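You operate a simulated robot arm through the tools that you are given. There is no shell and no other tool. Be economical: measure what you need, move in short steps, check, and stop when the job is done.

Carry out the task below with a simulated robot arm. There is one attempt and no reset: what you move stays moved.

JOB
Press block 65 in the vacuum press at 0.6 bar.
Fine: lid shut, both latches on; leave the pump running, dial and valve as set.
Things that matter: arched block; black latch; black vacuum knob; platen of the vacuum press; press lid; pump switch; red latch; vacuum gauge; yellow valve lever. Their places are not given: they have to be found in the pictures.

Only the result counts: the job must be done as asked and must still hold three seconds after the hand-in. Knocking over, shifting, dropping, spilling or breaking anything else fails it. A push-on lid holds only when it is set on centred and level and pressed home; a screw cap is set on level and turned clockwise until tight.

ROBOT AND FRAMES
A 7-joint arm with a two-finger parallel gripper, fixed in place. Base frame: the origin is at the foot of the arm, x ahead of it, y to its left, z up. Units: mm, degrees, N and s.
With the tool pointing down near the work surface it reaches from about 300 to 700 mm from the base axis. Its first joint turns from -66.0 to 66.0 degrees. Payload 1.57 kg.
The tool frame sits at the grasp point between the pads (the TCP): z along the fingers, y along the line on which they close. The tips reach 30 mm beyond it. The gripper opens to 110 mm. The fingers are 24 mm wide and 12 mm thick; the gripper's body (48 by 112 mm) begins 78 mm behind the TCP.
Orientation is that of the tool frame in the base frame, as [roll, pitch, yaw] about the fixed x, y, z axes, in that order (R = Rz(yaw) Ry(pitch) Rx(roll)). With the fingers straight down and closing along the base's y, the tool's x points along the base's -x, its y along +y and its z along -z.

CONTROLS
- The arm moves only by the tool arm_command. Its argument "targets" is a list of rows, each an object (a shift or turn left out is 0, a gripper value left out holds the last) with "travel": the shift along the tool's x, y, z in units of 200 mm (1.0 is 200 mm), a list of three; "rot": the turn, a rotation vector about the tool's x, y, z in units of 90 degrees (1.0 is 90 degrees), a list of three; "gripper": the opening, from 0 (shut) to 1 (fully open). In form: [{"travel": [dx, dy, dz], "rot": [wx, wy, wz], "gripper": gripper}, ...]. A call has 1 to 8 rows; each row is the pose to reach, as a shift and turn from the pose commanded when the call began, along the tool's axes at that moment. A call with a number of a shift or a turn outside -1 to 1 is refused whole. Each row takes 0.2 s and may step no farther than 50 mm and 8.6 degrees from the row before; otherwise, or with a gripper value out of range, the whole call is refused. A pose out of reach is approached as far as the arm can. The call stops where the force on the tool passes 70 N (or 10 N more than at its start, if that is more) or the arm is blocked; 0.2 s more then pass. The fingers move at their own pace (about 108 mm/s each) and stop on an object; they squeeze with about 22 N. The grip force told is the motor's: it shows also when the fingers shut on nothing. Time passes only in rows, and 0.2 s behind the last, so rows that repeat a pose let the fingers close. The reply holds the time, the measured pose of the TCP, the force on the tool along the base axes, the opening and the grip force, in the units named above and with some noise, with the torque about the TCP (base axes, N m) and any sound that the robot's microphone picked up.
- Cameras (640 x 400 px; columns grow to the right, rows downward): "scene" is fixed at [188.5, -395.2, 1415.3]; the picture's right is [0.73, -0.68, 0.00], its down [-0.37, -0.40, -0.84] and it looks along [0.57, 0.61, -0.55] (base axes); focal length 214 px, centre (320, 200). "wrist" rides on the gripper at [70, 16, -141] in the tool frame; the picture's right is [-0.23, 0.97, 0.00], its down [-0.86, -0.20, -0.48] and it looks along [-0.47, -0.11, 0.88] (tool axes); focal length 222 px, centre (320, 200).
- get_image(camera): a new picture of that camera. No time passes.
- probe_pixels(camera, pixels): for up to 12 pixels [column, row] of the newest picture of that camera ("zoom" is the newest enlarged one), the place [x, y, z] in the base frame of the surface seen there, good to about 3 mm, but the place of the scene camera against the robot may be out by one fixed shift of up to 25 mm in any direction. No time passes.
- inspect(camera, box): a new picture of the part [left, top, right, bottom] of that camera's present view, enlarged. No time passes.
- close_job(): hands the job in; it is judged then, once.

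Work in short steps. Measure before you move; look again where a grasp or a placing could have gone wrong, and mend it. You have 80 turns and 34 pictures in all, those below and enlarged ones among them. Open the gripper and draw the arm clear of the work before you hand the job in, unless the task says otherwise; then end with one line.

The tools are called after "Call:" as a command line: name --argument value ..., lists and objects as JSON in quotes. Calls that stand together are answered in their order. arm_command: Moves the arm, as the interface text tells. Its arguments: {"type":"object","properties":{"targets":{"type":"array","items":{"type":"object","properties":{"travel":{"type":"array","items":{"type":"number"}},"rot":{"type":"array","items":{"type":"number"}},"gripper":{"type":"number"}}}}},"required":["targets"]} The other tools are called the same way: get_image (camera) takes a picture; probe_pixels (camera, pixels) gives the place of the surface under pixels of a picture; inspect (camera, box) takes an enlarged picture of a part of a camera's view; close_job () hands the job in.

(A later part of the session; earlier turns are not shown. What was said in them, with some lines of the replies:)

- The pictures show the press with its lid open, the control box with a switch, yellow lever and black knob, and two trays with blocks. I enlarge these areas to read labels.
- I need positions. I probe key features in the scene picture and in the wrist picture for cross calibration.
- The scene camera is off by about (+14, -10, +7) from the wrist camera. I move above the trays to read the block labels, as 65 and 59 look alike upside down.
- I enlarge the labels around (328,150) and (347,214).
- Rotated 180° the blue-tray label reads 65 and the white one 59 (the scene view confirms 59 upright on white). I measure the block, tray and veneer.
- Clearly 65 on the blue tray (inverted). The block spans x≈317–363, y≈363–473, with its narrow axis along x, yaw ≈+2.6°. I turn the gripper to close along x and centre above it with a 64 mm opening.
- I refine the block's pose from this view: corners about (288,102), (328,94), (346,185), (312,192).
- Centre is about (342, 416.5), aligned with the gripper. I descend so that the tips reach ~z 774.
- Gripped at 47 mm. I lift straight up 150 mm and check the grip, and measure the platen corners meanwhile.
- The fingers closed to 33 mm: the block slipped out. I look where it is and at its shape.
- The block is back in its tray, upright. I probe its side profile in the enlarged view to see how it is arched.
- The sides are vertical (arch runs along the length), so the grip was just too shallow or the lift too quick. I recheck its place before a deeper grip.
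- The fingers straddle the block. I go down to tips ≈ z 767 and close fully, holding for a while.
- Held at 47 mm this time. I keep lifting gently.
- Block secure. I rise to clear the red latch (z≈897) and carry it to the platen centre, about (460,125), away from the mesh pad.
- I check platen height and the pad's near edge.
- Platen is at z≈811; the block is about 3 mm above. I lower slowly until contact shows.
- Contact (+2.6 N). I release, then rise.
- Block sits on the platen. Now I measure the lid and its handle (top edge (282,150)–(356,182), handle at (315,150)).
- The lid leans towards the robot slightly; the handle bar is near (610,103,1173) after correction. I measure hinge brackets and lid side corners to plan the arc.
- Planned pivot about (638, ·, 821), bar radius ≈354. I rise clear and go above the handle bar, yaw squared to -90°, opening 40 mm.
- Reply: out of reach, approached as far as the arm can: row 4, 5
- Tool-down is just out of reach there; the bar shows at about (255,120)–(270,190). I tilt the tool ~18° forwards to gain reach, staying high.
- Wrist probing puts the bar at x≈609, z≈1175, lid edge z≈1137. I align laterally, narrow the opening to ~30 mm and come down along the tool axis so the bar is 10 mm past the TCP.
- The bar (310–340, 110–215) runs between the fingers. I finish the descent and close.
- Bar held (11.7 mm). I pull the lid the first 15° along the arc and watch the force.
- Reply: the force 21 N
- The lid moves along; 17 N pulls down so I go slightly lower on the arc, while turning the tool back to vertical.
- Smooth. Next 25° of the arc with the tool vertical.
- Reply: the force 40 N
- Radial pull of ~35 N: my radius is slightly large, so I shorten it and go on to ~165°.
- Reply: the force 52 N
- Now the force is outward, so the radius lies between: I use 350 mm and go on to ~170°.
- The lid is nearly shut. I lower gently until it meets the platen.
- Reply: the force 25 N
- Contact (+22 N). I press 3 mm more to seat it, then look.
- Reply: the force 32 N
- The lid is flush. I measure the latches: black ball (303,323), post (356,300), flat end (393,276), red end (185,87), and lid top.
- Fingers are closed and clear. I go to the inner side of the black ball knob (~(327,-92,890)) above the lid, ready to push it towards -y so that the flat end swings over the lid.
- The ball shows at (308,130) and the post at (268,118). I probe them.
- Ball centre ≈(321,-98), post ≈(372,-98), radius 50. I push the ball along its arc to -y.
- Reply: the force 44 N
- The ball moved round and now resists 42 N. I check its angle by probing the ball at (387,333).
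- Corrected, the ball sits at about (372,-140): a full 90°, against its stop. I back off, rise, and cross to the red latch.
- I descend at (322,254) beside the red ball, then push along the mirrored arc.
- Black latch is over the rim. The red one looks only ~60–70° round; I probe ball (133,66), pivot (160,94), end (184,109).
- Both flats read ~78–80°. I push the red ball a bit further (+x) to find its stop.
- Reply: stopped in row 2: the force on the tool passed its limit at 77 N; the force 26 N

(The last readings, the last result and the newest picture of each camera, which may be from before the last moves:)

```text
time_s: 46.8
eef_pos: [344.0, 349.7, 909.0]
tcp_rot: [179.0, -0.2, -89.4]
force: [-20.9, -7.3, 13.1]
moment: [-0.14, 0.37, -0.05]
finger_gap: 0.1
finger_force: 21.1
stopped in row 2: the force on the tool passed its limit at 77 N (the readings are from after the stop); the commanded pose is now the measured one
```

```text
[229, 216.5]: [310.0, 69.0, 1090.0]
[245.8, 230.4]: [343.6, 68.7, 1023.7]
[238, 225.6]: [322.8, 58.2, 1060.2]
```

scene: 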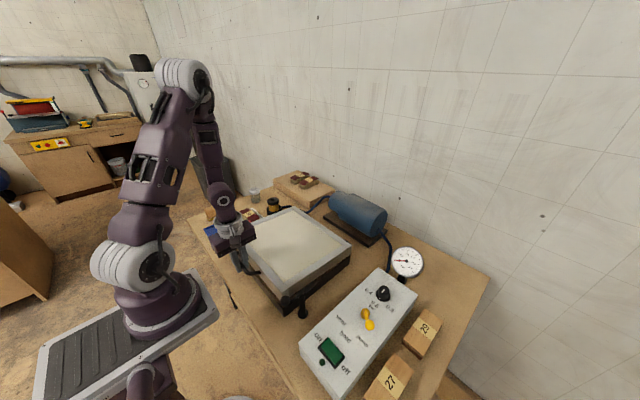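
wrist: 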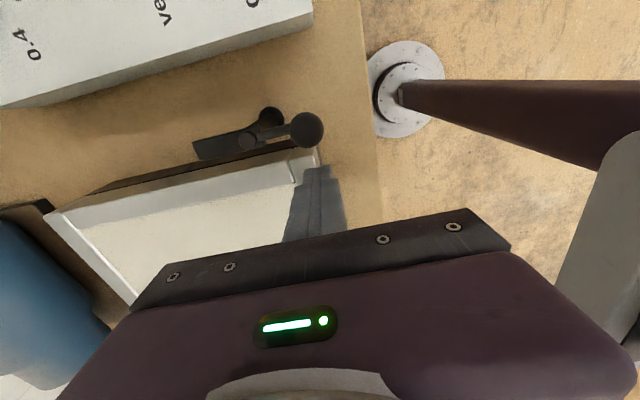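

Red latch hit its stop (77 N). I back off, rise and travel over to the control box.

Call:
arm_command --targets '[{"travel": [0, 0.08, 0]}, {"travel": [0, 0.09, -0.15]}, {"travel": [0.05, 0.09, -0.38]}, {"travel": [0.15, 0.05, -0.6]}, {"travel": [0.35, 0.0, -0.7]}, {"travel": [0.57, 0, -0.8]}, {"travel": [0.79, 0, -0.85]}, {"travel": [1.0, 0, -0.9]}]'

Call:
arm_command --targets '[{"travel": [0.22, 0, 0], "rot": [0, 0, 0.09]}, {"travel": [0.44, 0, 0], "rot": [0, 0, 0.18]}, {"travel": [0.66, 0, 0], "rot": [0, 0, 0.27]}, {"travel": [0.88, 0, 0], "rot": [0, 0, 0.36]}, {"travel": [1.0, 0, 0], "rot": [0, 0, 0.45]}, {"travel": [1.0, 0, 0], "rot": [0, 0, 0.54]}, {"travel": [1.0, 0, 0], "rot": [0, 0, 0.63]}, {"travel": [1.0, 0, 0], "rot": [0, 0, 0.72]}]'

Call:
arm_command --targets '[{"rot": [0, 0, 0.09]}, {"rot": [0, 0, 0.18]}, {"rot": [0, 0, 0.28]}]'

```text
time_s: 48.6
eef_pos: [351.0, 149.2, 1093.5]
tcp_rot: [179.3, -0.1, -89.6]
force: [0.7, 0.0, -1.0]
moment: [0.0, 0.0, -0.02]
finger_gap: 0.2
finger_force: 21.3
```

```text
time_s: 50.4
eef_pos: [350.1, -50.0, 1091.1]
tcp_rot: [179.8, -0.8, -154.5]
force: [-0.2, -0.2, -0.6]
moment: [0.01, -0.01, 0.0]
finger_gap: 0.0
finger_force: 20.7
```

```text
refused: row 3 steps farther than a row can; nothing moved
```

I complete the rotation with smaller steps while moving to y≈-240, and look at the control box.

Call:
arm_command --targets '[{"travel": [0.1, -0.21, 0], "rot": [0, 0, 0.07]}, {"travel": [0.2, -0.43, 0], "rot": [0, 0, 0.14]}, {"travel": [0.3, -0.64, 0], "rot": [0, 0, 0.21]}, {"travel": [0.41, -0.858, 0], "rot": [0, 0, 0.283]}]'

Call:
get_image --camera "wrist"

```text
time_s: 51.4
eef_pos: [351.6, -242.7, 1090.8]
tcp_rot: [-179.8, -0.8, -180.0]
force: [-0.5, -0.8, -0.3]
moment: [0.01, 0.03, 0.02]
finger_gap: 0.2
finger_force: 21.0
```

```text
3 pictures are left
```

wrist: 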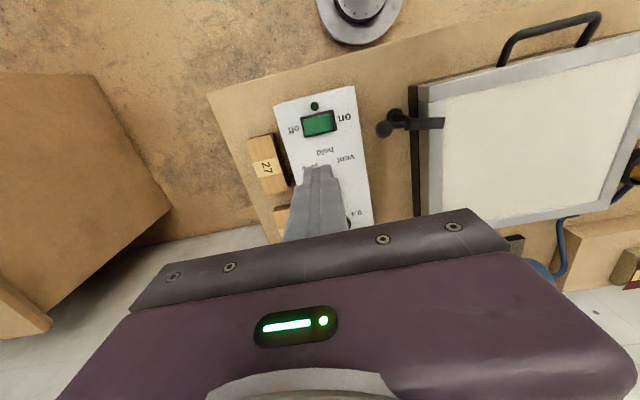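

The lever and knob are hidden by the fingers here, so I probe them in the fixed scene view using earlier pixel positions.

Call:
probe_pixels --camera "scene" --pixels '[[365.5, 312], [369, 323], [340.6, 320.1], [345.3, 336.3], [361.9, 341.4], [368.7, 291.2], [374.7, 305.2], [390, 308.6], [383.2, 294], [382, 289], [328, 351], [335, 345]]'

Call:
inspect --camera "scene" --box '[300, 270, 420, 375]'

```text
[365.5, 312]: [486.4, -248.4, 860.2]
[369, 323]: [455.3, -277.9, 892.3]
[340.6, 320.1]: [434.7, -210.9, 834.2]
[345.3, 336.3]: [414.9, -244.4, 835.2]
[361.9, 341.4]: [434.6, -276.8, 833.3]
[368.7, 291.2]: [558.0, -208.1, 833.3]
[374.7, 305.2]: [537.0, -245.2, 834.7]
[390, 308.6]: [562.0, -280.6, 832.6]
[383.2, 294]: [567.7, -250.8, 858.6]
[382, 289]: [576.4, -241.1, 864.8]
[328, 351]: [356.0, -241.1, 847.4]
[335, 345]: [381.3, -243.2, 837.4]
```

```text
3.81 times, centred on (360, 322) of scene
```

zoom: 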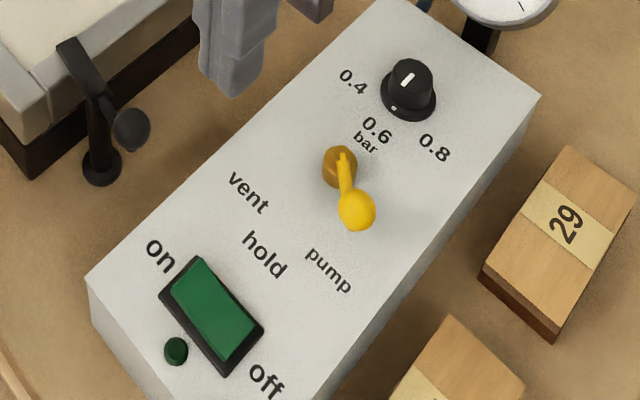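

The lever already points from its pivot toward "pump" (45°). I probe the knob's index dot (393,107), line ends, skirt and neighbours to get the dial's angle.

Call:
probe_pixels --camera "zoom" --pixels '[[393, 107], [404, 84], [411, 72], [383, 97], [434, 100], [410, 117], [430, 66], [393, 68], [412, 60], [356, 211], [338, 178], [345, 155]]'

Call:
inspect --camera "scene" --box '[365, 278, 401, 312]'

```text
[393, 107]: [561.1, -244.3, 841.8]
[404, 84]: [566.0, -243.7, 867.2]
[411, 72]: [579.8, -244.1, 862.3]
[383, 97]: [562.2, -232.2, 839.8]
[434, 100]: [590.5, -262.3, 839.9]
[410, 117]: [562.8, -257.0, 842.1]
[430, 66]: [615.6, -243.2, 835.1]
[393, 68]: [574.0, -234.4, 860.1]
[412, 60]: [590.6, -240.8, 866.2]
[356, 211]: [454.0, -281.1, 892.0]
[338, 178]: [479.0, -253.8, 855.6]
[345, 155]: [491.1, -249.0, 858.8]
```

```text
11.76 times, centred on (383, 295) of scene
```

zoom: 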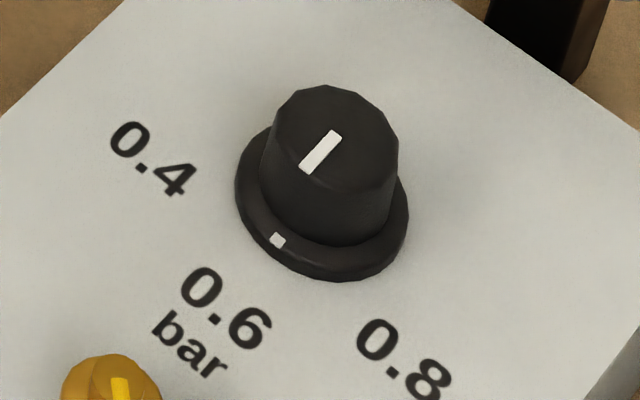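

The knob's line and dot point straight to 0.6 (constant y≈-244, along -x), and the valve is on pump. Only the switch is left; I probe the rocker in the wrist picture.

Call:
probe_pixels --camera "wrist" --pixels '[[332, 119], [305, 126], [318, 123], [328, 120], [311, 124], [319, 112], [319, 133], [345, 118], [293, 130], [314, 105], [336, 117], [301, 127]]'

```text
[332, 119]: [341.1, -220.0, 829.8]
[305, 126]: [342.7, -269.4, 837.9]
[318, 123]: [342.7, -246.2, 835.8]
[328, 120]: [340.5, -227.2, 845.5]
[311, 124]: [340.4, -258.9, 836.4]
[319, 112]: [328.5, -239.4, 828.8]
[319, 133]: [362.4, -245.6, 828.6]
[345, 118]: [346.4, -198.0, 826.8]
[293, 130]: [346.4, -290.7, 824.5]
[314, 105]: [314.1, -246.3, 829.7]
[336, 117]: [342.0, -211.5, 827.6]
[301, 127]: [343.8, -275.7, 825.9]
```

Rocker: centre (342,-245), raised +y ("on") half near (342,-227,846). I descend above that half with closed fingers.

Call:
arm_command --targets '[{"travel": [0.048, 0.0785, 0.2]}, {"travel": [0.048, 0.0785, 0.42]}, {"travel": [0.048, 0.0785, 0.65]}, {"travel": [0.048, 0.0785, 0.85]}, {"travel": [0.048, 0.0785, 0.98]}]'

```text
time_s: 52.6
eef_pos: [342.1, -226.1, 897.6]
tcp_rot: [-179.8, -0.8, -179.9]
force: [0.8, 0.2, -0.4]
moment: [-0.01, 0.0, 0.01]
finger_gap: 0.1
finger_force: 21.1
```

Tips at z≈868. I press down in small steps.

Call:
arm_command --targets '[{"travel": [0, 0, 0.06]}, {"travel": [0, 0, 0.1]}, {"travel": [0, 0, 0.12]}, {"travel": [0, 0, 0.135]}]'

```text
time_s: 53.6
eef_pos: [338.6, -226.5, 868.3]
tcp_rot: [-179.9, -0.8, -179.9]
force: [0.5, -0.5, -0.2]
moment: [0.01, -0.03, 0.03]
finger_gap: 0.1
finger_force: 21.3
heard: click
```

A click: the rocker tipped. I rise clear, move away a bit, and listen.

Call:
arm_command --targets '[{"travel": [0, 0, -0.1]}, {"travel": [0, 0, -0.3]}, {"travel": [0, 0, -0.5]}, {"travel": [0, 0.1, -0.7]}, {"travel": [0, 0.3, -0.85]}, {"travel": [0, 0.5, -0.95]}, {"travel": [0, 0.7, -1.0]}, {"travel": [0, 0.9, -1.0], "gripper": 0.3}]'

Call:
arm_command --targets '[{"gripper": 0.5}, {}, {}, {}, {}, {}, {}, {}]'

Call:
arm_command --targets '[{}, {}, {}, {}, {}, {}, {}, {}]'

Call:
arm_command --targets '[{}, {}, {}, {}, {}, {}, {}, {}]'

```text
time_s: 55.4
eef_pos: [339.3, -44.5, 1071.9]
tcp_rot: [-179.8, -0.8, -179.9]
force: [-0.4, 0.3, -1.3]
moment: [0.01, 0.0, 0.0]
finger_gap: 32.8
finger_force: 0.0
```

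```text
time_s: 57.2
eef_pos: [340.3, -44.3, 1072.4]
tcp_rot: [-179.9, -0.8, -180.0]
force: [0.1, 1.1, -0.3]
moment: [-0.04, -0.02, -0.01]
finger_gap: 55.0
finger_force: 0.0
```

```text
time_s: 59.0
eef_pos: [341.2, -43.1, 1071.5]
tcp_rot: [-179.9, -0.8, -179.9]
force: [-0.1, -0.2, 0.0]
moment: [0.02, -0.04, 0.0]
finger_gap: 55.1
finger_force: 0.0
```

```text
time_s: 60.8
eef_pos: [339.7, -45.1, 1072.2]
tcp_rot: [-179.8, -0.8, 180.0]
force: [0.6, 0.2, 0.1]
moment: [0.01, -0.02, -0.01]
finger_gap: 55.2
finger_force: 0.0
```

I wait a little longer for the vacuum to settle, then use a picture on the gauge and switch.

Call:
arm_command --targets '[{}, {}, {}, {}, {}, {}, {}, {}]'

Call:
arm_command --targets '[{}, {}, {}, {}, {}, {}, {}, {}]'

Call:
inspect --camera "scene" --box '[300, 240, 430, 372]'

```text
time_s: 62.6
eef_pos: [340.5, -44.0, 1071.7]
tcp_rot: [-179.9, -0.8, -179.9]
force: [0.0, 0.0, -0.2]
moment: [0.01, 0.01, 0.0]
finger_gap: 54.9
finger_force: 0.1
```

```text
time_s: 64.4
eef_pos: [340.6, -43.2, 1071.0]
tcp_rot: [-179.9, -0.8, -179.9]
force: [0.7, 0.3, -0.3]
moment: [0.01, 0.04, -0.01]
finger_gap: 55.1
finger_force: 0.2
```

```text
3.03 times, centred on (365, 306) of scene
```

zoom: 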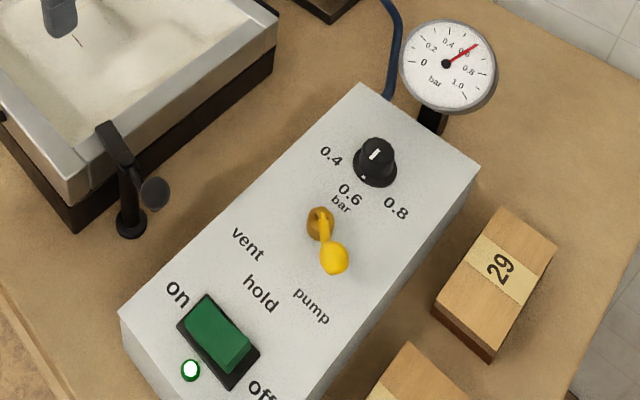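

The lamp is lit, the membrane is drawn down and the needle points at 0.6. Both latches are on and the arm is clear, so I hand in.

Call:
close_job

```text
The job is handed in.
```

Block 65 is in the vacuum press at 0.6 bar, with the lid shut, both latches on and the pump left running; the dial and valve were already at 0.6 and pump, so I left them. The block slipped out of the gripper once on the first lift and settled back upright in its tray before I re-gripped it.
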